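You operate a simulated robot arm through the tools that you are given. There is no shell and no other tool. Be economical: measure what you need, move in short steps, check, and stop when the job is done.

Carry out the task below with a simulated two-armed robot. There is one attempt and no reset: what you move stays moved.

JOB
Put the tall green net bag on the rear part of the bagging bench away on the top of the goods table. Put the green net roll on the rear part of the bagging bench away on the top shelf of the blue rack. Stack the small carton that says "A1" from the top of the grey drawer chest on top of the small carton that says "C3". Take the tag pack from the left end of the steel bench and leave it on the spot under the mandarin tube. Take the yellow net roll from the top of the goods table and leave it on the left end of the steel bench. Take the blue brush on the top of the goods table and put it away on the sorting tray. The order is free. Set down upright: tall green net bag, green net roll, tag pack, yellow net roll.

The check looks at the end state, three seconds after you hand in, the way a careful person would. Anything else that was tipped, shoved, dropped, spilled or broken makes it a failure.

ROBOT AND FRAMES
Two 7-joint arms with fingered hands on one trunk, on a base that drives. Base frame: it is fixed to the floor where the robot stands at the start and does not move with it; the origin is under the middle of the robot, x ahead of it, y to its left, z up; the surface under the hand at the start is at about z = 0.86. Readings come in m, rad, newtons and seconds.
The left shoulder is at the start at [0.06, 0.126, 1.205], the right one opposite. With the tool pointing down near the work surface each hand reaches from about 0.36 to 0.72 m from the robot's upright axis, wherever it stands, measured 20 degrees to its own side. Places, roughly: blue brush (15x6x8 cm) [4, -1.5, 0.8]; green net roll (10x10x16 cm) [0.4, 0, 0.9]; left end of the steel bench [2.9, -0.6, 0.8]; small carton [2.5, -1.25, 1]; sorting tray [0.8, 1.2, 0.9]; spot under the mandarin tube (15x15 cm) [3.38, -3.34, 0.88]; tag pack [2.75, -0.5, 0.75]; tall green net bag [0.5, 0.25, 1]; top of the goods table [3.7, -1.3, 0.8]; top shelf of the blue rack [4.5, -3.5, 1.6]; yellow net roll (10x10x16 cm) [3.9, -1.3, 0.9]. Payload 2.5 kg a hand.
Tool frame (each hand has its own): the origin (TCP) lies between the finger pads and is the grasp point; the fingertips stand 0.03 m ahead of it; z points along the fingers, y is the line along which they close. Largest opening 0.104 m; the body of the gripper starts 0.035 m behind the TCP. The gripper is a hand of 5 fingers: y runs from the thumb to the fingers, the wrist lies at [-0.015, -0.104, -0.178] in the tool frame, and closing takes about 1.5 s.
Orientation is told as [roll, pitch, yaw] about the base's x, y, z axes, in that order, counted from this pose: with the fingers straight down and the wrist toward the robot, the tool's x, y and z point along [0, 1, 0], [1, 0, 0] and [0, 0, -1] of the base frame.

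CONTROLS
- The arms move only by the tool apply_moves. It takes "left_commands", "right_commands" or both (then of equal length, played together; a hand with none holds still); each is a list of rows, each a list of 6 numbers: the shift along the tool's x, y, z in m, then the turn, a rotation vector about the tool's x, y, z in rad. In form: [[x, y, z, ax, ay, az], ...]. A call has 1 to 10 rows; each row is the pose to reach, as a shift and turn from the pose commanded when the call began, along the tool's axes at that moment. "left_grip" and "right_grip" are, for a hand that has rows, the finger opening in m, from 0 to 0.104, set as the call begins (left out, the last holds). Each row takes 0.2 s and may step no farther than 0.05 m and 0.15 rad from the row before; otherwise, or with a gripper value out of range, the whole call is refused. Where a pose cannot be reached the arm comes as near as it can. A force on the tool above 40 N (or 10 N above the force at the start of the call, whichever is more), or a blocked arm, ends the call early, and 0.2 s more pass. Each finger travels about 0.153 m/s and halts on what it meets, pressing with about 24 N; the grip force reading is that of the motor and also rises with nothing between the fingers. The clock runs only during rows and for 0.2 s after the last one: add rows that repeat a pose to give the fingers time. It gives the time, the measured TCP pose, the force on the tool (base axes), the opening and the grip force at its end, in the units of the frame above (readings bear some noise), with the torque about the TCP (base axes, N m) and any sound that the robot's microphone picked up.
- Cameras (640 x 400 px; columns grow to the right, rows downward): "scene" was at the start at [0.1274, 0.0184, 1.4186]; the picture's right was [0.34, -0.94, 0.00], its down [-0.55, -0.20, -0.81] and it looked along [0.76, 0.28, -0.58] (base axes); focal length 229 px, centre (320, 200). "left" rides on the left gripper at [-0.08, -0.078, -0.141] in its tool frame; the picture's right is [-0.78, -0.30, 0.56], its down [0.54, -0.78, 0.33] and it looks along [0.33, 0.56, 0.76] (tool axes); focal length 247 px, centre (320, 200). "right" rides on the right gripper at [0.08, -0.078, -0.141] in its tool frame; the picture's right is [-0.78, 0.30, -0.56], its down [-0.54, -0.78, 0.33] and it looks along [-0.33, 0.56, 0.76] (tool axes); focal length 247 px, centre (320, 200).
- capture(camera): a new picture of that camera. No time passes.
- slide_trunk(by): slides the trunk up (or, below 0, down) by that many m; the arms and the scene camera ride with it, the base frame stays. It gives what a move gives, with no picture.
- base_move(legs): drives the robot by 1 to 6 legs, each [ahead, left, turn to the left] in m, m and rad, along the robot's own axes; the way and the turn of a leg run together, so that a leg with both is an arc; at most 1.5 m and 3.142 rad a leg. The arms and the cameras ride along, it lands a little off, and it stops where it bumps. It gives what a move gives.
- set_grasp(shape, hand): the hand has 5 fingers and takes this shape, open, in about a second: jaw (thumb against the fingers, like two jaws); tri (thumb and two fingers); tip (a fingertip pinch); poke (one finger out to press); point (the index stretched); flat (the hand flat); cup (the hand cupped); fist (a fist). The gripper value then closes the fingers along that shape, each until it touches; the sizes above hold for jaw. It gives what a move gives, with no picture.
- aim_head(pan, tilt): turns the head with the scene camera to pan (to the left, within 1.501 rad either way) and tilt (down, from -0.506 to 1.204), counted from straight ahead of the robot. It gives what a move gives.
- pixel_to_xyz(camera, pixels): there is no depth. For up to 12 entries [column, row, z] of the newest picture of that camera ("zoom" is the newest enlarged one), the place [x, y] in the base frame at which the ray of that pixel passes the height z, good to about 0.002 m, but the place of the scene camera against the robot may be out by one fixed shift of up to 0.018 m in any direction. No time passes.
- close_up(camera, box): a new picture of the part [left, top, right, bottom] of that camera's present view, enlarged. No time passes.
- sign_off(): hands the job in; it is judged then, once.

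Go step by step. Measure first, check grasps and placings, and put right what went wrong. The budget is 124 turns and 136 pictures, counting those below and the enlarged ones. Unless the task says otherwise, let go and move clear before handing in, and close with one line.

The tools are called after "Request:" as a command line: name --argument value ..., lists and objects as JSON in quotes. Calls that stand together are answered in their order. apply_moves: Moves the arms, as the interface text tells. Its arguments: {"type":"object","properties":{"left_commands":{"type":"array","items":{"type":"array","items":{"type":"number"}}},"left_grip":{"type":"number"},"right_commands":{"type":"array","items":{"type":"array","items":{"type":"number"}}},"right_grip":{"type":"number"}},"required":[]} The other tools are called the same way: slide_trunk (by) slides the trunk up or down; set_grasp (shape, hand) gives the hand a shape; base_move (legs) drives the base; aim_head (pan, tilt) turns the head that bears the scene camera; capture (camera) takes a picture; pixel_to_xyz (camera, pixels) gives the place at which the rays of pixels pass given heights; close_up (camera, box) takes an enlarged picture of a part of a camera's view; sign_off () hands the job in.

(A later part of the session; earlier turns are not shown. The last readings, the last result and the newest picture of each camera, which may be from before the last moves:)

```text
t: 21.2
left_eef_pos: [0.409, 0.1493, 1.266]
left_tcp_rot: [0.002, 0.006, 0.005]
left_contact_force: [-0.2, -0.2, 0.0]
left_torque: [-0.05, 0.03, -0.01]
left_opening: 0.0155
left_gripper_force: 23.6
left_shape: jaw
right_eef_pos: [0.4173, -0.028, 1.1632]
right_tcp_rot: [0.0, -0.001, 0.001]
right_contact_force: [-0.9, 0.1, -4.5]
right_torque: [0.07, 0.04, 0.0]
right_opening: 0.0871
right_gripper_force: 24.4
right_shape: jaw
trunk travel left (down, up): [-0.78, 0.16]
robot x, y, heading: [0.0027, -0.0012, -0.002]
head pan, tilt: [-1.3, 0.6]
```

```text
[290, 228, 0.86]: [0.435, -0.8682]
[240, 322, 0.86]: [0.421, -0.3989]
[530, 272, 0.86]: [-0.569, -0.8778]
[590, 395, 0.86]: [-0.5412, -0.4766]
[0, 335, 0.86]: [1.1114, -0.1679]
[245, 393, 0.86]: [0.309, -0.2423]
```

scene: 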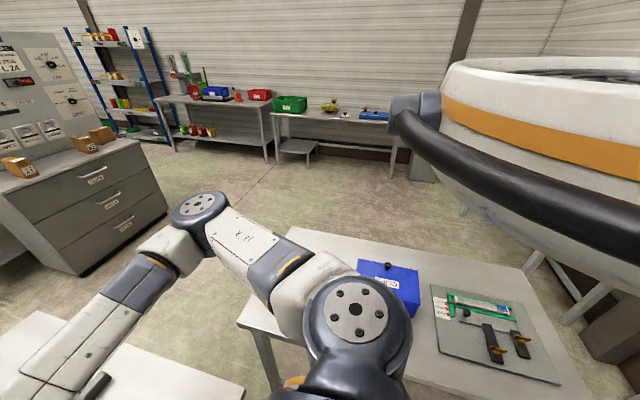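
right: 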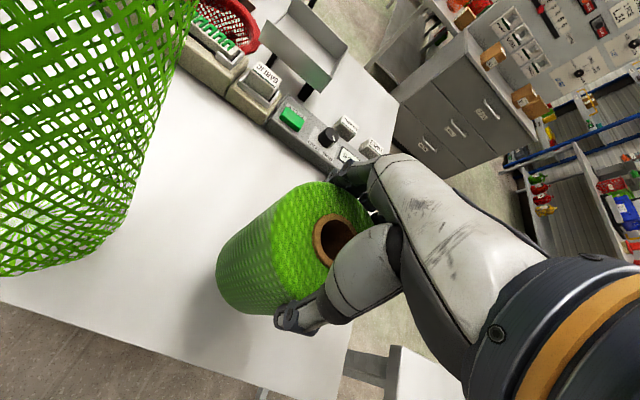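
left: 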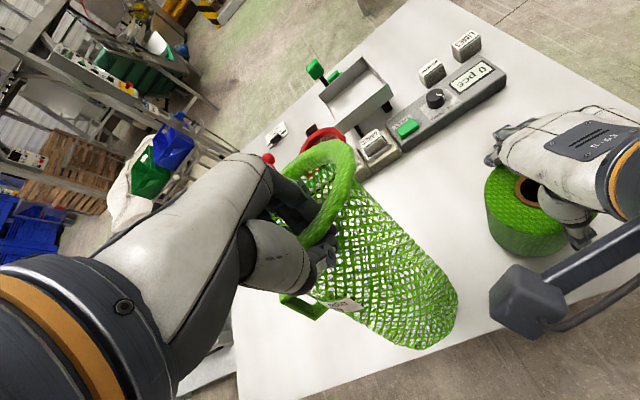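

The bench runs along x from 2.6 to 4.4 at y about -0.4, the chest spans y -0.72 to -1.67, and a side table sits at my right (y -0.45 to -0.87, x -0.57 to 0.43). I need to back out, so I check both rear sides.

Request:
aim_head --pan -1.5 --tilt 0.7

Request:
capture --camera "scene"

Request:
aim_head --pan 1.5 --tilt 0.5

Request:
capture --camera "scene"

```text
t: 21.9
left_eef_pos: [0.4093, 0.1494, 1.2658]
left_tcp_rot: [0.003, 0.005, 0.004]
left_contact_force: [0.0, 0.1, -0.4]
left_torque: [0.01, 0.0, 0.0]
left_opening: 0.0154
left_gripper_force: 23.3
left_shape: jaw
right_eef_pos: [0.4177, -0.0274, 1.1628]
right_tcp_rot: [-0.001, 0.0, 0.002]
right_contact_force: [0.0, 0.0, -2.8]
right_torque: [0.0, 0.03, -0.03]
right_opening: 0.0872
right_gripper_force: 23.6
right_shape: jaw
trunk travel left (down, up): [-0.78, 0.16]
robot x, y, heading: [0.0018, 0.0026, -0.003]
head pan, tilt: [-1.499, 0.7]
```

```text
103 pictures are left
```

scene: 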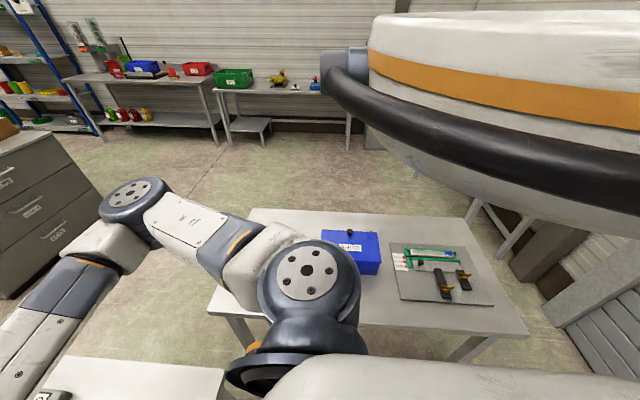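

```text
t: 24.5
left_eef_pos: [0.409, 0.1488, 1.2644]
left_tcp_rot: [0.001, 0.005, 0.005]
left_contact_force: [0.2, -0.5, -0.5]
left_torque: [-0.02, 0.03, -0.02]
left_opening: 0.0153
left_gripper_force: 24.3
left_shape: jaw
right_eef_pos: [0.4173, -0.0267, 1.1626]
right_tcp_rot: [0.001, 0.001, 0.001]
right_contact_force: [-0.6, 0.6, -3.4]
right_torque: [0.03, 0.01, -0.01]
right_opening: 0.0873
right_gripper_force: 24.0
right_shape: jaw
trunk travel left (down, up): [-0.78, 0.16]
robot x, y, heading: [0.0003, 0.0003, -0.0]
head pan, tilt: [1.499, 0.499]
```

```text
102 pictures are left
```

scene: 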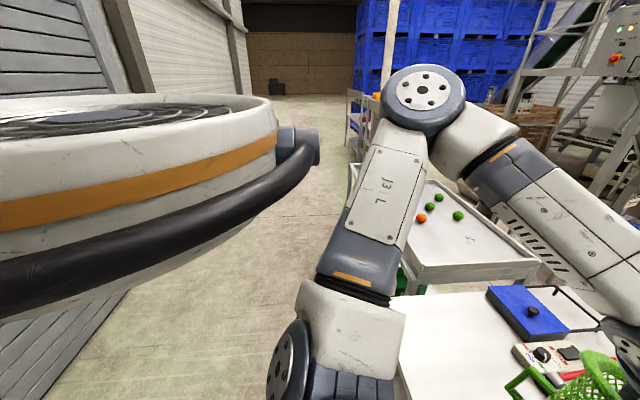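

A wall and post show behind the side table at (560,310) of the right-hand view and at (100,330) of the left-hand view. I'll measure how far they are.

Request:
pixel_to_xyz --camera "scene" --pixels '[[45, 400, 0.0], [125, 292, 0.0], [265, 95, 0.0], [360, 165, 0.8], [345, 290, 0.0]]'

Request:
aim_head --pan -1.5 --tilt 0.9

Request:
capture --camera "scene"

Request:
pixel_to_xyz --camera "scene" --pixels '[[527, 250, 0.86], [490, 140, 0.86], [560, 265, 0.0], [600, 330, 0.0], [560, 230, 0.0], [250, 130, 0.86], [208, 240, 0.86], [250, 290, 0.0]]'

```text
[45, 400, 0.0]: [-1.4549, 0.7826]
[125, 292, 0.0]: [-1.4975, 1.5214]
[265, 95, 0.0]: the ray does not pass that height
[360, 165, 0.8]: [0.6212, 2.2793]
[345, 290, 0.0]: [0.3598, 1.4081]
```

```text
t: 27.1
left_eef_pos: [0.4091, 0.1493, 1.2658]
left_tcp_rot: [0.002, 0.005, 0.004]
left_contact_force: [-0.1, -0.6, 0.0]
left_torque: [-0.01, 0.04, 0.01]
left_opening: 0.0155
left_gripper_force: 24.2
left_shape: jaw
right_eef_pos: [0.4179, -0.0272, 1.1621]
right_tcp_rot: [0.0, 0.001, 0.0]
right_contact_force: [-0.2, -0.6, -3.4]
right_torque: [-0.01, 0.01, 0.01]
right_opening: 0.0873
right_gripper_force: 24.0
right_shape: jaw
trunk travel left (down, up): [-0.78, 0.16]
robot x, y, heading: [0.0004, -0.0027, 0.0]
head pan, tilt: [-1.499, 0.901]
```

```text
101 pictures are left
```

scene: 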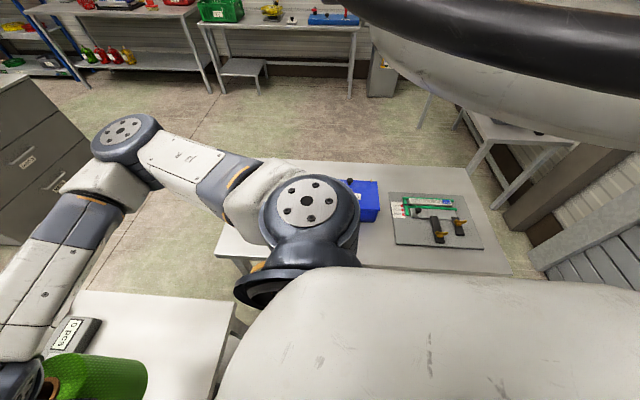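

```text
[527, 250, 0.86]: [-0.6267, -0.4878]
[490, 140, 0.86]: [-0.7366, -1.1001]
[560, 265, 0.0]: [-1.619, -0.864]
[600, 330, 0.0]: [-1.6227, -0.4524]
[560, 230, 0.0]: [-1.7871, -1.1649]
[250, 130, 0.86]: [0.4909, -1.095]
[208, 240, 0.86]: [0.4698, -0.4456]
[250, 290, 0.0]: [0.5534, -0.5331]
```

The wall behind is at x about -1.55 and the side table ends at x about -0.65, leaving a passage about 0.9 m wide. I'll back up to x -1.08 and look at it again.

Request:
base_move --legs '[[-0.5, 0, 0], [-0.58, 0, 0]]'

Request:
aim_head --pan -1.3 --tilt 0.7

Request:
capture --camera "scene"

```text
t: 33.0
left_eef_pos: [-0.6844, 0.1481, 1.2656]
left_tcp_rot: [0.002, 0.005, 0.019]
left_contact_force: [0.5, 0.0, -0.9]
left_torque: [0.04, 0.0, -0.01]
left_opening: 0.0152
left_gripper_force: 23.7
left_shape: jaw
right_eef_pos: [-0.6727, -0.0275, 1.1618]
right_tcp_rot: [0.0, 0.0, 0.018]
right_contact_force: [0.5, -0.6, -3.5]
right_torque: [-0.01, 0.03, 0.0]
right_opening: 0.0873
right_gripper_force: 23.9
right_shape: jaw
trunk travel left (down, up): [-0.78, 0.16]
robot x, y, heading: [-1.0914, -0.0053, 0.021]
head pan, tilt: [-1.499, 0.901]
```

```text
t: 33.8
left_eef_pos: [-0.6847, 0.1486, 1.2657]
left_tcp_rot: [0.0, 0.004, 0.019]
left_contact_force: [-0.1, -0.7, -0.5]
left_torque: [-0.03, 0.01, 0.01]
left_opening: 0.0154
left_gripper_force: 24.1
left_shape: jaw
right_eef_pos: [-0.6723, -0.0277, 1.163]
right_tcp_rot: [0.0, -0.001, 0.017]
right_contact_force: [0.4, 0.5, -3.7]
right_torque: [0.04, 0.02, 0.02]
right_opening: 0.0872
right_gripper_force: 24.0
right_shape: jaw
trunk travel left (down, up): [-0.78, 0.16]
robot x, y, heading: [-1.0898, -0.0066, 0.016]
head pan, tilt: [-1.3, 0.7]
```

```text
100 pictures are left
```

scene: 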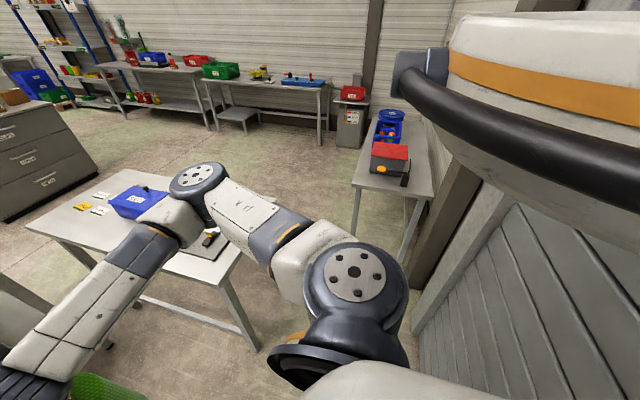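

The passage beside the side table looks open, with another table at (390,160). I'll measure its corners.

Request:
pixel_to_xyz --camera "scene" --pixels '[[355, 183, 0.8], [437, 196, 0.8], [373, 118, 0.8], [352, 235, 0.0], [400, 265, 0.0], [25, 228, 0.86], [95, 180, 0.86], [258, 350, 0.0], [410, 300, 0.0], [218, 280, 0.86]]'

```text
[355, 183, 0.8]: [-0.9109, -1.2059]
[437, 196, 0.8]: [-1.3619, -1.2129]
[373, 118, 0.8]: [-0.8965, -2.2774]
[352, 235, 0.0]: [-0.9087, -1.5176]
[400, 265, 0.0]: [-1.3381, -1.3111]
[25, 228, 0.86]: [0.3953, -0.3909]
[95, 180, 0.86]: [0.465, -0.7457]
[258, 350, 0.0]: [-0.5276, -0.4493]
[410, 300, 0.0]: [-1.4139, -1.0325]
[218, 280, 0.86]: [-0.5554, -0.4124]
```

The gap between the side table's corner (-0.58,-0.87) and the other table's corner (-0.91,-1.21) is only about 0.47 m, which may be too narrow. I'll look at the left way around.

Request:
aim_head --pan 0.7 --tilt 0.45

Request:
capture --camera "scene"

Request:
aim_head --pan 0.0 --tilt 0.6

Request:
capture --camera "scene"

```text
t: 35.7
left_eef_pos: [-0.6846, 0.1492, 1.2657]
left_tcp_rot: [0.001, 0.007, 0.019]
left_contact_force: [-0.4, -1.4, -0.5]
left_torque: [-0.01, -0.01, -0.01]
left_opening: 0.0154
left_gripper_force: 24.1
left_shape: jaw
right_eef_pos: [-0.6728, -0.0276, 1.1621]
right_tcp_rot: [0.001, 0.001, 0.017]
right_contact_force: [0.0, 0.6, -2.9]
right_torque: [0.01, 0.03, 0.0]
right_opening: 0.0873
right_gripper_force: 23.7
right_shape: jaw
trunk travel left (down, up): [-0.78, 0.16]
robot x, y, heading: [-1.0938, -0.0082, 0.016]
head pan, tilt: [0.7, 0.45]
```

```text
99 pictures are left
```

scene: 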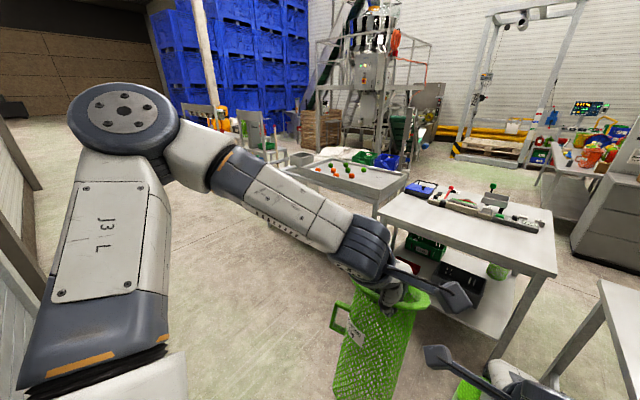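

```text
t: 36.8
left_eef_pos: [-0.6838, 0.1485, 1.2662]
left_tcp_rot: [0.001, 0.005, 0.021]
left_contact_force: [0.0, -0.3, -0.3]
left_torque: [-0.01, -0.02, 0.04]
left_opening: 0.0152
left_gripper_force: 23.9
left_shape: jaw
right_eef_pos: [-0.673, -0.0268, 1.1617]
right_tcp_rot: [0.0, -0.001, 0.017]
right_contact_force: [-0.7, 0.7, -5.1]
right_torque: [0.01, 0.02, 0.0]
right_opening: 0.0874
right_gripper_force: 23.9
right_shape: jaw
trunk travel left (down, up): [-0.78, 0.16]
robot x, y, heading: [-1.0906, -0.0067, 0.016]
head pan, tilt: [0.0, 0.6]
```

```text
98 pictures are left
```

scene: 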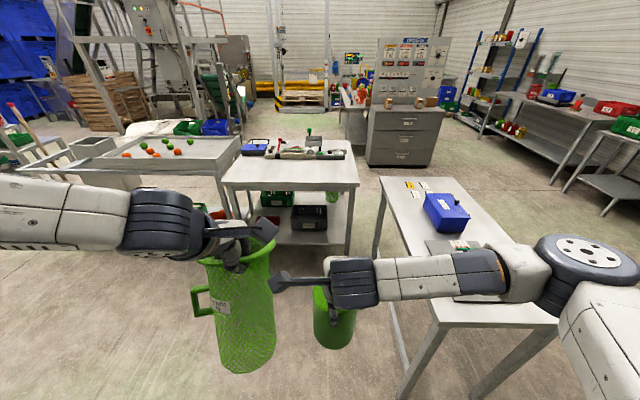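

Now both tables are in view: bench right corner (357,183), side table corners (380,178), (432,322), (560,325), (462,178). I'll measure the gaps.

Request:
pixel_to_xyz --camera "scene" --pixels '[[357, 184, 0.86], [342, 145, 0.86], [222, 180, 0.86], [380, 178, 0.86], [432, 322, 0.86], [462, 178, 0.86], [560, 325, 0.86], [348, 255, 0.0], [375, 262, 0.0], [405, 398, 0.0], [475, 398, 0.0]]'

Request:
pixel_to_xyz --camera "scene" --pixels '[[240, 137, 0.86], [215, 172, 0.86], [40, 160, 0.86], [222, 218, 0.0], [240, 240, 0.0], [432, 322, 0.8], [380, 178, 0.8], [370, 165, 0.0], [432, 165, 0.0]]'

```text
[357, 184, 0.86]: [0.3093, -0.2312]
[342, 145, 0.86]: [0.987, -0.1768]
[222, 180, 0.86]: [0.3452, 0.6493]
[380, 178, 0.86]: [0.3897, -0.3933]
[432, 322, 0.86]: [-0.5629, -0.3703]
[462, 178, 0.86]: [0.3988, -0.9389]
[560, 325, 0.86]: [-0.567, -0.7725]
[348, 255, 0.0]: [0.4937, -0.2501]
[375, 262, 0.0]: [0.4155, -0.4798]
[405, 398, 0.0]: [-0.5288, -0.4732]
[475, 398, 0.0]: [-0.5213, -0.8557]
```

```text
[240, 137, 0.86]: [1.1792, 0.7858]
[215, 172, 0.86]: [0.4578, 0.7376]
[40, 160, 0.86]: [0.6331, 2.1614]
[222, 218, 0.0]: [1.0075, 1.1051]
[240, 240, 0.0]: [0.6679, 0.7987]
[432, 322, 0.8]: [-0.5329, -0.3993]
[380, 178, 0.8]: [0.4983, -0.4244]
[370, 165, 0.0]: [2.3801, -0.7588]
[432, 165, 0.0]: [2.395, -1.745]
```

Neither direct gap is passable (0.17 m and 0.09 m). I'll zoom in on the right-rear gap and the left end.

Request:
aim_head --pan -1.0 --tilt 0.6

Request:
capture --camera "scene"

Request:
aim_head --pan 1.2 --tilt 0.4

Request:
capture --camera "scene"

```text
t: 38.0
left_eef_pos: [-0.6837, 0.1486, 1.2663]
left_tcp_rot: [0.003, 0.007, 0.019]
left_contact_force: [-0.4, 0.0, -0.7]
left_torque: [0.03, 0.0, -0.02]
left_opening: 0.0151
left_gripper_force: 23.9
left_shape: jaw
right_eef_pos: [-0.674, -0.028, 1.1634]
right_tcp_rot: [0.001, 0.0, 0.016]
right_contact_force: [0.5, 0.0, -3.3]
right_torque: [0.0, 0.0, -0.01]
right_opening: 0.0876
right_gripper_force: 23.8
right_shape: jaw
trunk travel left (down, up): [-0.78, 0.16]
robot x, y, heading: [-1.0917, -0.0059, 0.015]
head pan, tilt: [-1.0, 0.6]
```

```text
97 pictures are left
```

scene: 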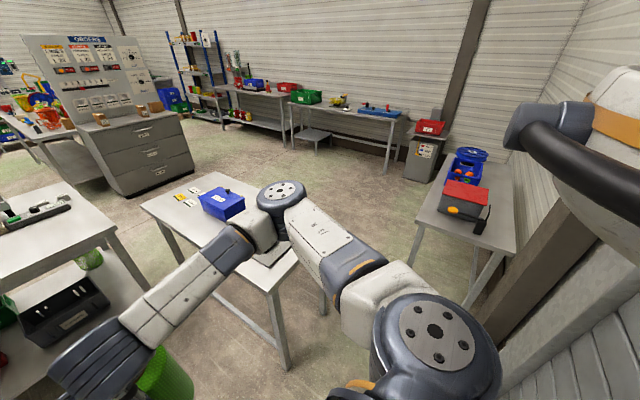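

```text
t: 40.1
left_eef_pos: [-0.6833, 0.1486, 1.2662]
left_tcp_rot: [0.003, 0.005, 0.02]
left_contact_force: [1.0, 0.5, -0.4]
left_torque: [-0.02, -0.01, 0.0]
left_opening: 0.0154
left_gripper_force: 24.2
left_shape: jaw
right_eef_pos: [-0.6742, -0.027, 1.1619]
right_tcp_rot: [0.0, 0.0, 0.019]
right_contact_force: [0.0, 0.7, -4.4]
right_torque: [0.01, 0.02, 0.0]
right_opening: 0.0871
right_gripper_force: 23.9
right_shape: jaw
trunk travel left (down, up): [-0.78, 0.16]
robot x, y, heading: [-1.0879, -0.0053, 0.015]
head pan, tilt: [1.201, 0.4]
```

```text
96 pictures are left
```

scene: 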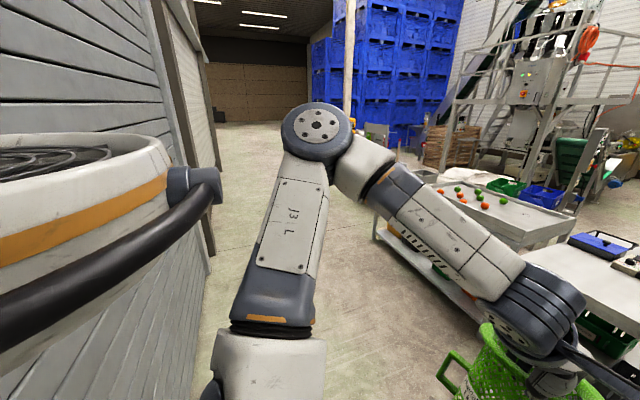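

By the leg feet, the second table's top is only about 0.53 m high with its near edge at y about -1.5. That makes the gap about 0.73 m, which I can pass diagonally. I'll raise the trunk for clearance and crab through in short legs.

Request:
slide_trunk --by 0.16

Request:
base_move --legs '[[0.04, -0.5, -0.016], [0.01, -0.5, 0]]'

Request:
aim_head --pan -0.8 --tilt 0.9

Request:
capture --camera "scene"

```text
t: 41.9
left_eef_pos: [-0.684, 0.1493, 1.4259]
left_tcp_rot: [0.001, 0.003, 0.019]
left_contact_force: [0.2, 0.5, -1.0]
left_torque: [0.02, 0.05, 0.02]
left_opening: 0.0152
left_gripper_force: 23.6
left_shape: jaw
right_eef_pos: [-0.6728, -0.028, 1.3221]
right_tcp_rot: [-0.002, 0.001, 0.017]
right_contact_force: [0.1, 0.4, -3.1]
right_torque: [0.0, 0.04, -0.01]
right_opening: 0.0873
right_gripper_force: 23.5
right_shape: jaw
trunk travel left (down, up): [-0.94, 0.0]
robot x, y, heading: [-1.0909, -0.0081, 0.014]
head pan, tilt: [1.201, 0.4]
```

```text
t: 47.4
left_eef_pos: [-0.6261, -0.8542, 1.4254]
left_tcp_rot: [0.002, 0.004, 0.003]
left_contact_force: [-1.2, -0.4, -0.4]
left_torque: [-0.01, 0.0, -0.03]
left_opening: 0.0154
left_gripper_force: 23.7
left_shape: jaw
right_eef_pos: [-0.6179, -1.0322, 1.322]
right_tcp_rot: [0.0, -0.001, 0.003]
right_contact_force: [-0.9, -0.5, -4.7]
right_torque: [0.05, 0.01, -0.02]
right_opening: 0.0873
right_gripper_force: 24.3
right_shape: jaw
trunk travel left (down, up): [-0.94, 0.0]
robot x, y, heading: [-1.0349, -1.0085, 0.005]
head pan, tilt: [1.201, 0.4]
```

```text
t: 49.3
left_eef_pos: [-0.626, -0.8547, 1.4253]
left_tcp_rot: [0.002, 0.006, 0.003]
left_contact_force: [0.4, 0.2, -0.6]
left_torque: [0.04, 0.02, -0.02]
left_opening: 0.0155
left_gripper_force: 23.3
left_shape: jaw
right_eef_pos: [-0.6178, -1.0308, 1.323]
right_tcp_rot: [-0.001, -0.001, 0.004]
right_contact_force: [0.9, 0.1, -3.6]
right_torque: [-0.01, 0.05, 0.0]
right_opening: 0.0873
right_gripper_force: 23.8
right_shape: jaw
trunk travel left (down, up): [-0.94, 0.0]
robot x, y, heading: [-1.0319, -1.0064, 0.004]
head pan, tilt: [-0.799, 0.901]
```

```text
95 pictures are left
```

scene: 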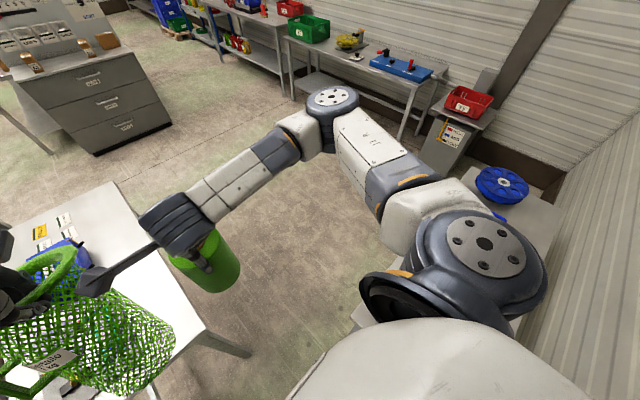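

I'm at the diagonal's start without any bump. I'll check the side table corner (203,332), its foot (247,352) and the low table's edge before passing.

Request:
pixel_to_xyz --camera "scene" --pixels '[[203, 332, 0.86], [247, 353, 0.0], [115, 183, 0.86], [470, 168, 0.53], [357, 318, 0.53], [470, 168, 0.8], [357, 318, 0.8], [425, 197, 0.0], [500, 108, 0.8]]'

Request:
close_up --camera "scene" --box '[200, 140, 560, 400]'

```text
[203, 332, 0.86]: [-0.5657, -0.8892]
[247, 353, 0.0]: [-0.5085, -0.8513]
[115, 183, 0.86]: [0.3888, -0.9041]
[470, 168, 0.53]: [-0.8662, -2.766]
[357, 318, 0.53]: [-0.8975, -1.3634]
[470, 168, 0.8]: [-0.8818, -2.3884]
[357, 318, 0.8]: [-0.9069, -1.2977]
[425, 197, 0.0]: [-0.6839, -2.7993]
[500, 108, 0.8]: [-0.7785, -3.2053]
```

```text
1.54 times, centred on (380, 270) of scene
```

zoom: 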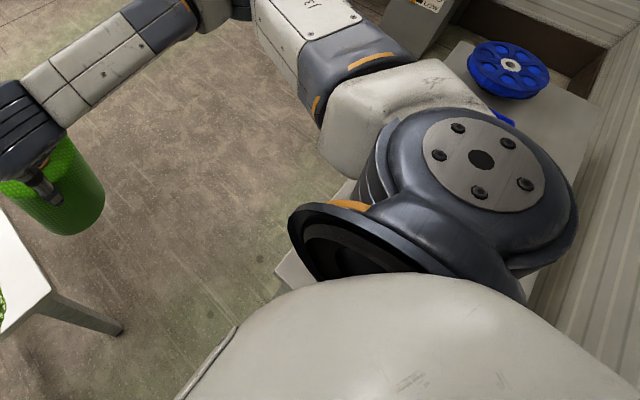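

The second table's corner resolves to about (-0.90,-1.32,0.72), so the gap is only about 0.54 m. I'll look straight down to judge my base's width.

Request:
aim_head --pan -1.1 --tilt 1.2

Request:
capture --camera "scene"

Request:
aim_head --pan 0.0 --tilt 1.2

Request:
capture --camera "scene"

```text
t: 50.1
left_eef_pos: [-0.6257, -0.8552, 1.4252]
left_tcp_rot: [0.002, 0.005, 0.004]
left_contact_force: [0.2, 0.4, -0.3]
left_torque: [-0.03, 0.02, -0.02]
left_opening: 0.0154
left_gripper_force: 23.9
left_shape: jaw
right_eef_pos: [-0.6183, -1.0321, 1.3215]
right_tcp_rot: [0.0, 0.0, 0.002]
right_contact_force: [0.3, 0.5, -3.5]
right_torque: [0.09, -0.02, -0.02]
right_opening: 0.0873
right_gripper_force: 24.0
right_shape: jaw
trunk travel left (down, up): [-0.94, 0.0]
robot x, y, heading: [-1.0352, -1.0069, -0.001]
head pan, tilt: [-1.1, 1.201]
```

```text
93 pictures are left
```

scene: 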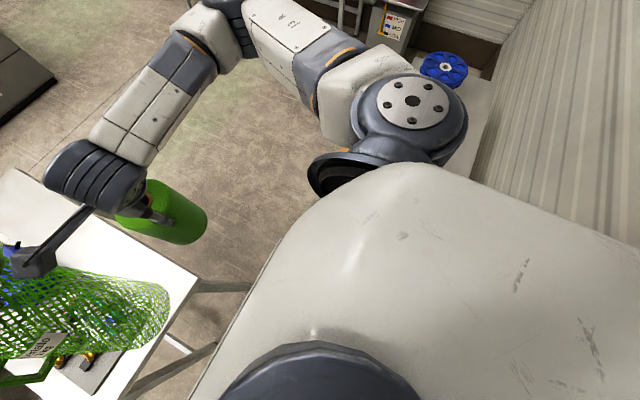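

```text
t: 51.5
left_eef_pos: [-0.6258, -0.855, 1.4259]
left_tcp_rot: [0.001, 0.005, 0.003]
left_contact_force: [-0.4, 0.3, -0.9]
left_torque: [0.0, -0.01, 0.01]
left_opening: 0.0155
left_gripper_force: 23.7
left_shape: jaw
right_eef_pos: [-0.6168, -1.032, 1.3217]
right_tcp_rot: [0.0, 0.0, 0.004]
right_contact_force: [-0.6, -0.4, -4.2]
right_torque: [0.02, 0.02, 0.03]
right_opening: 0.0872
right_gripper_force: 24.2
right_shape: jaw
trunk travel left (down, up): [-0.94, 0.0]
robot x, y, heading: [-1.0361, -1.0019, 0.004]
head pan, tilt: [0.0, 1.201]
```

```text
92 pictures are left
```

scene: 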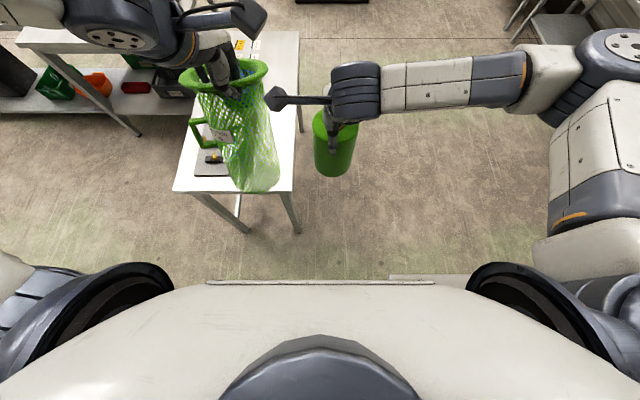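

My base isn't visible, but it has cleared 0.35 m so far. I'll line up on the gap's centre line, facing along it (heading -0.65), and creep through.

Request:
base_move --legs '[[0.0, 0.125, 0], [0, 0, -0.65]]'

Request:
aim_head --pan -0.6 --tilt 0.9

Request:
capture --camera "scene"

```text
t: 53.8
left_eef_pos: [-0.5683, -0.8885, 1.4146]
left_tcp_rot: [0.004, 0.03, -0.326]
left_contact_force: [-0.7, 0.2, -0.5]
left_torque: [-0.03, 0.02, 0.0]
left_opening: 0.0153
left_gripper_force: 24.0
left_shape: jaw
right_eef_pos: [-0.6209, -1.0552, 1.3102]
right_tcp_rot: [0.003, 0.029, -0.326]
right_contact_force: [-0.2, 0.1, -4.0]
right_torque: [0.0, -0.01, 0.01]
right_opening: 0.0872
right_gripper_force: 24.1
right_shape: jaw
trunk travel left (down, up): [-0.94, 0.0]
robot x, y, heading: [-1.0281, -0.8824, -0.336]
head pan, tilt: [0.0, 1.201]
stopped in leg 2: the robot was blocked; the commanded pose is now the measured one
```

```text
t: 54.8
left_eef_pos: [-0.567, -0.8905, 1.4131]
left_tcp_rot: [0.008, 0.032, -0.331]
left_contact_force: [0.3, 0.0, -0.7]
left_torque: [0.0, 0.01, -0.01]
left_opening: 0.0149
left_gripper_force: 24.7
left_shape: jaw
right_eef_pos: [-0.6211, -1.0572, 1.3093]
right_tcp_rot: [0.005, 0.03, -0.33]
right_contact_force: [-0.3, 0.0, -3.3]
right_torque: [0.05, 0.0, -0.02]
right_opening: 0.0873
right_gripper_force: 24.1
right_shape: jaw
trunk travel left (down, up): [-0.94, 0.0]
robot x, y, heading: [-1.0309, -0.8827, -0.335]
head pan, tilt: [-0.6, 0.901]
```

```text
91 pictures are left
```

scene: 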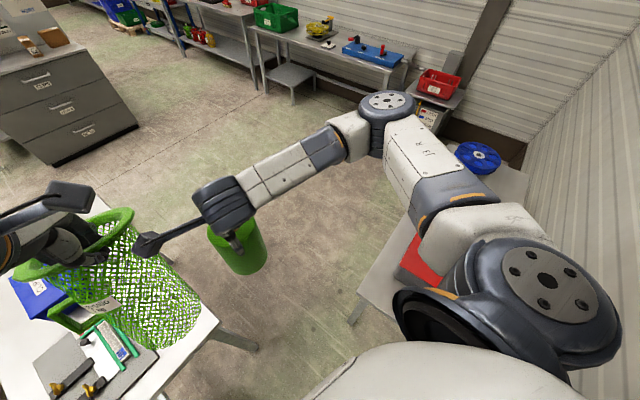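

The turn was blocked and the robot leans slightly, so the base is too large for this gap. I'll undo the turn, go back, and explore the left way.

Request:
base_move --legs '[[0, 0, 0.335]]'

Request:
base_move --legs '[[-0.02, 0.6, 0], [0.0, 0.6, 0]]'

Request:
aim_head --pan 0.9 --tilt 0.35

Request:
capture --camera "scene"

```text
t: 56.3
left_eef_pos: [-0.6212, -0.7316, 1.4254]
left_tcp_rot: [0.002, 0.006, 0.002]
left_contact_force: [0.2, 1.1, -0.7]
left_torque: [-0.04, -0.01, 0.0]
left_opening: 0.0152
left_gripper_force: 23.9
left_shape: jaw
right_eef_pos: [-0.6139, -0.9089, 1.321]
right_tcp_rot: [-0.001, 0.003, -0.001]
right_contact_force: [-0.5, 0.3, -3.5]
right_torque: [0.02, 0.0, -0.01]
right_opening: 0.087
right_gripper_force: 23.8
right_shape: jaw
trunk travel left (down, up): [-0.94, 0.0]
robot x, y, heading: [-1.0318, -0.8813, 0.001]
head pan, tilt: [-0.6, 0.901]
```

```text
t: 62.6
left_eef_pos: [-0.6461, 0.4637, 1.4254]
left_tcp_rot: [0.001, 0.004, 0.005]
left_contact_force: [0.5, 0.7, 0.2]
left_torque: [-0.01, 0.0, 0.03]
left_opening: 0.0152
left_gripper_force: 24.3
left_shape: jaw
right_eef_pos: [-0.6388, 0.2875, 1.3221]
right_tcp_rot: [0.0, 0.002, 0.003]
right_contact_force: [0.3, 0.4, -4.0]
right_torque: [0.04, 0.0, -0.02]
right_opening: 0.0873
right_gripper_force: 23.5
right_shape: jaw
trunk travel left (down, up): [-0.94, 0.0]
robot x, y, heading: [-1.0549, 0.3136, 0.003]
head pan, tilt: [-0.6, 0.901]
```

```text
t: 64.2
left_eef_pos: [-0.6462, 0.4637, 1.424]
left_tcp_rot: [0.002, 0.003, 0.003]
left_contact_force: [-0.2, -0.1, -0.3]
left_torque: [-0.05, -0.01, 0.02]
left_opening: 0.0152
left_gripper_force: 23.6
left_shape: jaw
right_eef_pos: [-0.6385, 0.2874, 1.321]
right_tcp_rot: [0.002, 0.002, 0.004]
right_contact_force: [0.6, 0.1, -3.9]
right_torque: [0.06, -0.02, -0.02]
right_opening: 0.0875
right_gripper_force: 24.0
right_shape: jaw
trunk travel left (down, up): [-0.94, 0.0]
robot x, y, heading: [-1.0562, 0.3132, 0.003]
head pan, tilt: [0.901, 0.351]
```

```text
90 pictures are left
```

scene: 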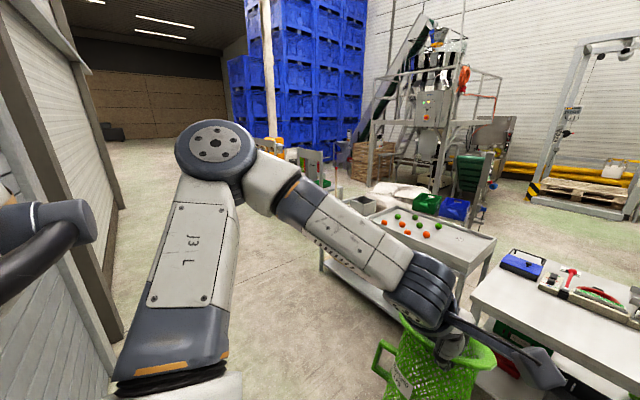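

The left corridor looks open past the sorting table's end at (345,205). I'll drive along it and look around the corner.

Request:
base_move --legs '[[0.2, 0.8, 0], [0.0, 1.1, 0]]'

Request:
aim_head --pan 0.5 --tilt 0.5

Request:
capture --camera "scene"

```text
t: 73.9
left_eef_pos: [-0.4736, 2.3808, 1.4244]
left_tcp_rot: [0.002, 0.003, 0.024]
left_contact_force: [1.0, -0.4, -0.7]
left_torque: [0.0, 0.04, -0.01]
left_opening: 0.0154
left_gripper_force: 23.9
left_shape: jaw
right_eef_pos: [-0.4624, 2.2038, 1.3217]
right_tcp_rot: [0.0, 0.002, 0.024]
right_contact_force: [0.7, 1.0, -4.0]
right_torque: [0.03, -0.01, -0.05]
right_opening: 0.087
right_gripper_force: 24.0
right_shape: jaw
trunk travel left (down, up): [-0.94, 0.0]
robot x, y, heading: [-0.8783, 2.2217, 0.02]
head pan, tilt: [0.901, 0.351]
```

```text
t: 74.8
left_eef_pos: [-0.473, 2.3825, 1.4255]
left_tcp_rot: [0.001, 0.005, 0.024]
left_contact_force: [0.4, -0.6, -0.7]
left_torque: [-0.04, -0.01, -0.02]
left_opening: 0.015
left_gripper_force: 24.3
left_shape: jaw
right_eef_pos: [-0.4623, 2.2055, 1.3211]
right_tcp_rot: [-0.001, 0.004, 0.022]
right_contact_force: [0.6, 0.1, -4.2]
right_torque: [0.02, -0.02, -0.02]
right_opening: 0.0872
right_gripper_force: 23.8
right_shape: jaw
trunk travel left (down, up): [-0.94, 0.0]
robot x, y, heading: [-0.8793, 2.2238, 0.024]
head pan, tilt: [0.499, 0.499]
```

```text
89 pictures are left
```

scene: 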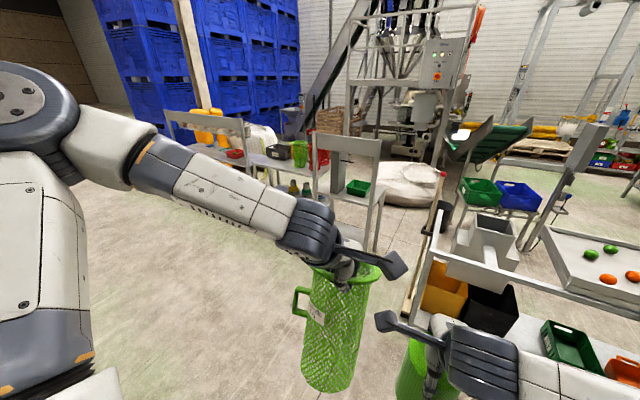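

Ahead there is a gap between the cart's end post (372,240) and the sorting table (430,260), with a white sack beyond at (395,185). I'll measure these.

Request:
pixel_to_xyz --camera "scene" --pixels '[[370, 250, 0.0], [408, 305, 0.0], [428, 205, 0.0], [350, 195, 0.0], [445, 180, 0.0], [437, 250, 0.8], [437, 205, 0.0], [465, 255, 0.0], [520, 250, 0.0], [167, 120, 0.9], [315, 200, 0.0]]'

Request:
close_up --camera "scene" --box '[280, 100, 560, 320]'

```text
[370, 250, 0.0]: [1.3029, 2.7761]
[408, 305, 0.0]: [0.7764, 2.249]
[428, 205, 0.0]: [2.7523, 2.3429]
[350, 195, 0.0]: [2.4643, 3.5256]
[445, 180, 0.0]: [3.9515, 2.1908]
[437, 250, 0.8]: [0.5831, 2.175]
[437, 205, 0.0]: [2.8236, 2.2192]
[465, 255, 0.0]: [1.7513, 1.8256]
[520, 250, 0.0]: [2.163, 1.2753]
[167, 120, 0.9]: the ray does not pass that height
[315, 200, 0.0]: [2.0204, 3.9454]
```

```text
1.82 times, centred on (420, 210) of scene
```

zoom: 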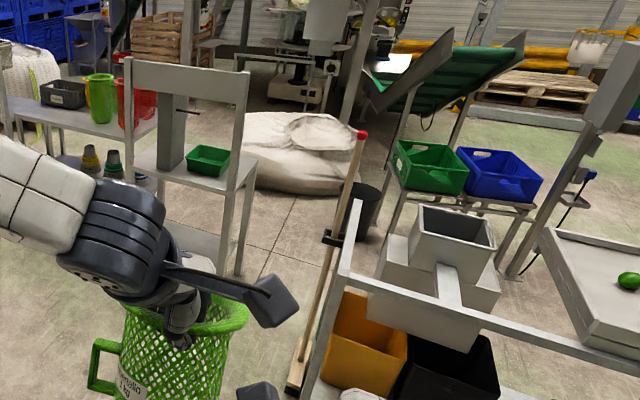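

Left is no wider: about 0.5 m, with a broom leaning there. The right gap is better than I thought, because the low table's legs stand back at y -1.54 and leave 0.8 m at floor level. I'll go back, turn where there is room, and slip through at heading -0.65.

Request:
base_move --legs '[[-0.05, -1.2, -0.024], [-0.03, -1.17, 0], [0, 0, -0.65]]'

```text
t: 88.1
left_eef_pos: [-0.5535, -0.2719, 1.424]
left_tcp_rot: [0.002, 0.006, -0.683]
left_contact_force: [0.2, 0.2, 0.1]
left_torque: [-0.05, 0.01, 0.01]
left_opening: 0.0151
left_gripper_force: 23.8
left_shape: jaw
right_eef_pos: [-0.6596, -0.4143, 1.322]
right_tcp_rot: [-0.002, 0.006, -0.681]
right_contact_force: [0.7, -0.1, -4.3]
right_torque: [-0.01, -0.03, -0.01]
right_opening: 0.087
right_gripper_force: 23.8
right_shape: jaw
trunk travel left (down, up): [-0.94, 0.0]
robot x, y, heading: [-0.9683, -0.1258, -0.679]
head pan, tilt: [0.499, 0.499]
```

Turned freely here. Now I slide along y to the gap's mouth.

Request:
base_move --legs '[[0.245, -0.3035, 0], [0.235, -0.29, 0]]'

```text
t: 92.3
left_eef_pos: [-0.5587, -0.988, 1.4234]
left_tcp_rot: [-0.008, 0.005, -0.692]
left_contact_force: [0.3, 0.3, 0.4]
left_torque: [-0.02, 0.03, -0.02]
left_opening: 0.0152
left_gripper_force: 24.4
left_shape: jaw
right_eef_pos: [-0.6678, -1.1287, 1.3183]
right_tcp_rot: [-0.01, 0.011, -0.692]
right_contact_force: [-0.2, -0.6, -3.7]
right_torque: [0.0, 0.0, 0.0]
right_opening: 0.0873
right_gripper_force: 24.2
right_shape: jaw
trunk travel left (down, up): [-0.94, 0.0]
robot x, y, heading: [-0.9761, -0.8448, -0.691]
head pan, tilt: [0.499, 0.499]
stopped in leg 2: the robot was blocked; the commanded pose is now the measured one
```

I was stopped 3 cm short, most likely with my front-left corner against the side table's leg near (-0.52,-0.85). I'll ease back, slide right 6 cm, then creep forward.

Request:
base_move --legs '[[-0.04, 0, 0], [0, -0.06, 0], [0.2, 0, 0]]'

Request:
aim_head --pan 0.2 --tilt 1.0

Request:
capture --camera "scene"

```text
t: 93.1
left_eef_pos: [-0.5665, -0.9798, 1.4232]
left_tcp_rot: [-0.005, 0.009, -0.692]
left_contact_force: [0.5, 0.3, -0.8]
left_torque: [-0.01, 0.02, 0.0]
left_opening: 0.0153
left_gripper_force: 24.1
left_shape: jaw
right_eef_pos: [-0.6753, -1.12, 1.3157]
right_tcp_rot: [-0.012, 0.017, -0.692]
right_contact_force: [-0.1, -1.0, -3.8]
right_torque: [0.01, -0.04, 0.02]
right_opening: 0.0871
right_gripper_force: 24.5
right_shape: jaw
trunk travel left (down, up): [-0.94, 0.0]
robot x, y, heading: [-0.9871, -0.8352, -0.694]
head pan, tilt: [0.499, 0.499]
stopped in leg 1: the robot was blocked; the commanded pose is now the measured one
```

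```text
t: 94.0
left_eef_pos: [-0.5667, -0.9804, 1.4219]
left_tcp_rot: [-0.004, 0.009, -0.692]
left_contact_force: [-0.3, 0.2, -0.5]
left_torque: [0.03, 0.03, -0.02]
left_opening: 0.0152
left_gripper_force: 24.3
left_shape: jaw
right_eef_pos: [-0.6748, -1.1214, 1.3172]
right_tcp_rot: [-0.012, 0.013, -0.693]
right_contact_force: [-0.7, 0.5, -3.9]
right_torque: [0.01, -0.01, -0.03]
right_opening: 0.0872
right_gripper_force: 23.8
right_shape: jaw
trunk travel left (down, up): [-0.94, 0.0]
robot x, y, heading: [-0.9888, -0.835, -0.692]
head pan, tilt: [0.201, 1.0]
```

```text
87 pictures are left
```

scene: 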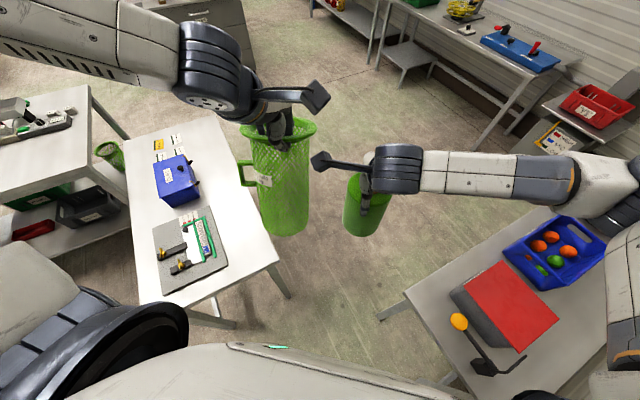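

The block is behind me (the wall post), not ahead. The picture shows the gap clearly: side table corner (280,262), low table corner (405,290). I'll measure both and move forward a little.

Request:
pixel_to_xyz --camera "scene" --pixels '[[280, 262, 0.86], [291, 297, 0.0], [405, 290, 0.72], [378, 319, 0.0], [235, 325, 0.0], [445, 385, 0.0]]'

Request:
base_move --legs '[[0.08, 0, 0], [0.1, -0.04, 0]]'

```text
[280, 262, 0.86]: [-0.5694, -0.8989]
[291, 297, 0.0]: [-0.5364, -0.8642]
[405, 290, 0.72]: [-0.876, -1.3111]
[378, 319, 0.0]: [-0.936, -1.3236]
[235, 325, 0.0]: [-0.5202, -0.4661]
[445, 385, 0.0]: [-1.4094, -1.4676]
```

```text
t: 95.9
left_eef_pos: [-0.4628, -1.1258, 1.4251]
left_tcp_rot: [0.001, 0.001, -0.691]
left_contact_force: [-0.4, -0.3, -0.5]
left_torque: [-0.03, -0.03, 0.02]
left_opening: 0.0151
left_gripper_force: 24.1
left_shape: jaw
right_eef_pos: [-0.5714, -1.2672, 1.3198]
right_tcp_rot: [-0.006, 0.007, -0.692]
right_contact_force: [0.6, -0.5, -3.6]
right_torque: [0.03, -0.05, -0.03]
right_opening: 0.087
right_gripper_force: 23.9
right_shape: jaw
trunk travel left (down, up): [-0.94, 0.0]
robot x, y, heading: [-0.8753, -0.9843, -0.689]
head pan, tilt: [0.201, 1.0]
```

Moved without a block, and both legs are now roughly abreast (0.31 m left, 0.30 m right). I'll continue straight ahead.

Request:
base_move --legs '[[0.2, 0, 0], [0.3, 0, 0]]'

```text
t: 99.1
left_eef_pos: [-0.0763, -1.4378, 1.426]
left_tcp_rot: [0.001, 0.001, -0.682]
left_contact_force: [-1.5, -0.3, -0.3]
left_torque: [0.02, 0.02, 0.0]
left_opening: 0.0151
left_gripper_force: 24.2
left_shape: jaw
right_eef_pos: [-0.1836, -1.581, 1.32]
right_tcp_rot: [-0.003, 0.007, -0.683]
right_contact_force: [-0.1, 0.2, -4.2]
right_torque: [0.02, 0.04, 0.02]
right_opening: 0.0874
right_gripper_force: 23.6
right_shape: jaw
trunk travel left (down, up): [-0.94, 0.0]
robot x, y, heading: [-0.4835, -1.2971, -0.681]
head pan, tilt: [0.201, 1.0]
```

I'm through the gap. Now I drive into the open aisle toward (1.2,-2.3) and look at the goods table from there.

Request:
base_move --legs '[[0.975, 0.146, 0], [0.975, 0.146, 0], [0, 0, 0.68]]'

Request:
aim_head --pan 0.1 --tilt 0.3

Request:
capture --camera "scene"

```text
t: 110.8
left_eef_pos: [1.6301, -2.1593, 1.4253]
left_tcp_rot: [0.001, 0.002, -0.022]
left_contact_force: [-0.1, -0.2, -0.2]
left_torque: [0.03, -0.01, -0.01]
left_opening: 0.0154
left_gripper_force: 24.2
left_shape: jaw
right_eef_pos: [1.6341, -2.3359, 1.3198]
right_tcp_rot: [-0.005, 0.006, -0.024]
right_contact_force: [-0.5, -0.3, -2.7]
right_torque: [0.02, -0.01, 0.01]
right_opening: 0.0872
right_gripper_force: 24.0
right_shape: jaw
trunk travel left (down, up): [-0.94, 0.0]
robot x, y, heading: [1.2191, -2.2959, -0.025]
head pan, tilt: [0.201, 1.0]
```

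```text
t: 111.8
left_eef_pos: [1.631, -2.159, 1.4256]
left_tcp_rot: [0.001, 0.003, -0.024]
left_contact_force: [-1.3, 0.3, 0.0]
left_torque: [-0.01, -0.01, -0.03]
left_opening: 0.0151
left_gripper_force: 24.0
left_shape: jaw
right_eef_pos: [1.6322, -2.3367, 1.3203]
right_tcp_rot: [-0.006, 0.01, -0.024]
right_contact_force: [0.3, 0.4, -4.0]
right_torque: [0.0, -0.01, -0.01]
right_opening: 0.0869
right_gripper_force: 24.0
right_shape: jaw
trunk travel left (down, up): [-0.94, 0.0]
robot x, y, heading: [1.2201, -2.2962, -0.021]
head pan, tilt: [0.099, 0.3]
```

```text
86 pictures are left
```

scene: 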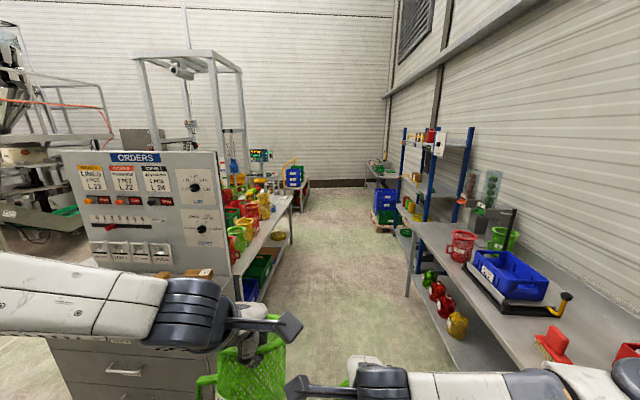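

The aisle is open between the goods table (left) and the wall bench (right). I'll drive ahead and look left onto the goods table.

Request:
base_move --legs '[[1.45, 0.0, 0.021]]'

Request:
aim_head --pan 0.75 --tilt 0.55

Request:
capture --camera "scene"

Request:
aim_head --pan -0.6 --tilt 0.3

Request:
capture --camera "scene"

```text
t: 119.1
left_eef_pos: [3.081, -2.1694, 1.4263]
left_tcp_rot: [0.001, 0.001, -0.001]
left_contact_force: [-0.8, 0.4, -1.0]
left_torque: [-0.03, 0.0, 0.02]
left_opening: 0.0153
left_gripper_force: 24.3
left_shape: jaw
right_eef_pos: [3.0878, -2.3465, 1.3197]
right_tcp_rot: [-0.006, 0.007, -0.004]
right_contact_force: [-0.4, -0.1, -3.7]
right_torque: [0.02, -0.03, 0.01]
right_opening: 0.0872
right_gripper_force: 23.9
right_shape: jaw
trunk travel left (down, up): [-0.94, 0.0]
robot x, y, heading: [2.6721, -2.3171, -0.006]
head pan, tilt: [0.099, 0.3]
```

```text
t: 120.1
left_eef_pos: [3.0814, -2.1689, 1.4255]
left_tcp_rot: [0.001, 0.002, -0.002]
left_contact_force: [-0.8, 0.6, 0.0]
left_torque: [-0.03, 0.01, 0.03]
left_opening: 0.0153
left_gripper_force: 23.8
left_shape: jaw
right_eef_pos: [3.0879, -2.3469, 1.3194]
right_tcp_rot: [-0.005, 0.009, -0.003]
right_contact_force: [-1.0, 0.1, -2.8]
right_torque: [0.04, 0.0, -0.02]
right_opening: 0.0873
right_gripper_force: 24.1
right_shape: jaw
trunk travel left (down, up): [-0.94, 0.0]
robot x, y, heading: [2.6706, -2.3155, 0.001]
head pan, tilt: [0.75, 0.55]
```

```text
85 pictures are left
```

scene: 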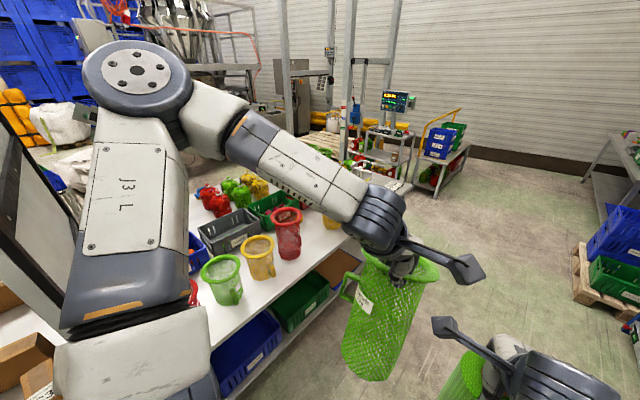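

```text
t: 121.6
left_eef_pos: [3.0817, -2.1679, 1.425]
left_tcp_rot: [0.002, 0.001, -0.001]
left_contact_force: [1.0, -0.3, -0.2]
left_torque: [-0.02, -0.02, 0.02]
left_opening: 0.015
left_gripper_force: 23.6
left_shape: jaw
right_eef_pos: [3.089, -2.3459, 1.32]
right_tcp_rot: [-0.004, 0.009, -0.004]
right_contact_force: [0.2, 0.4, -3.5]
right_torque: [0.04, -0.01, 0.04]
right_opening: 0.0872
right_gripper_force: 23.8
right_shape: jaw
trunk travel left (down, up): [-0.94, 0.0]
robot x, y, heading: [2.6699, -2.3152, -0.001]
head pan, tilt: [-0.6, 0.3]
```

```text
84 pictures are left
```

scene: 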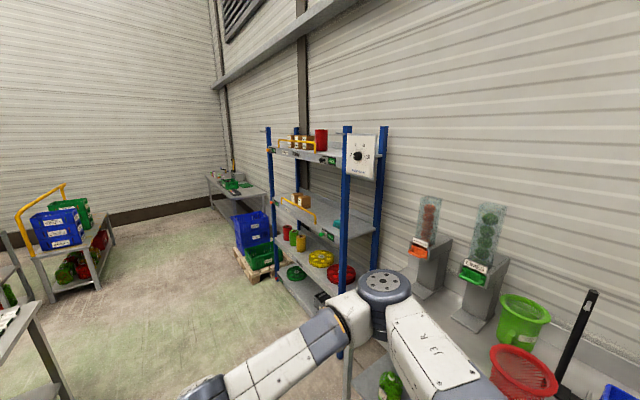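

The rack's top shelf shows at (310,155), the mandarin tube at (427,225), and the goods table on the left has free white space at its near end. I'll drive on, turn to face the goods table and measure.

Request:
base_move --legs '[[0.75, -0.03, 0], [0, 0, 1.57]]'

Request:
aim_head --pan 0.0 --tilt 0.75

Request:
capture --camera "scene"

```text
t: 129.5
left_eef_pos: [3.2674, -1.9411, 1.4255]
left_tcp_rot: [0.001, 0.003, 1.562]
left_contact_force: [0.0, -0.9, -0.8]
left_torque: [0.04, 0.02, 0.01]
left_opening: 0.0149
left_gripper_force: 24.2
left_shape: jaw
right_eef_pos: [3.4444, -1.9384, 1.3192]
right_tcp_rot: [-0.005, 0.009, 1.56]
right_contact_force: [0.4, 0.3, -3.4]
right_torque: [-0.01, 0.05, -0.01]
right_opening: 0.0871
right_gripper_force: 24.0
right_shape: jaw
trunk travel left (down, up): [-0.94, 0.0]
robot x, y, heading: [3.4129, -2.3505, 1.568]
head pan, tilt: [-0.6, 0.3]
```

```text
t: 130.5
left_eef_pos: [3.2668, -1.9421, 1.4265]
left_tcp_rot: [0.003, 0.002, 1.563]
left_contact_force: [0.7, 0.2, -0.2]
left_torque: [0.0, -0.02, -0.01]
left_opening: 0.0151
left_gripper_force: 23.9
left_shape: jaw
right_eef_pos: [3.4445, -1.9374, 1.3197]
right_tcp_rot: [-0.005, 0.007, 1.562]
right_contact_force: [0.5, -0.3, -4.3]
right_torque: [-0.01, 0.04, 0.01]
right_opening: 0.0871
right_gripper_force: 24.0
right_shape: jaw
trunk travel left (down, up): [-0.94, 0.0]
robot x, y, heading: [3.4121, -2.3544, 1.56]
head pan, tilt: [0.0, 0.75]
```

```text
83 pictures are left
```

scene: 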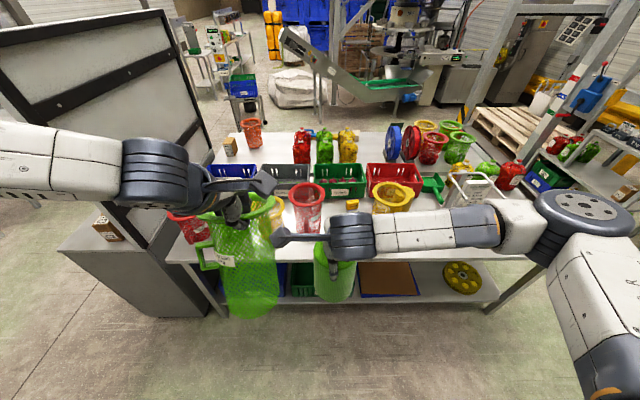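

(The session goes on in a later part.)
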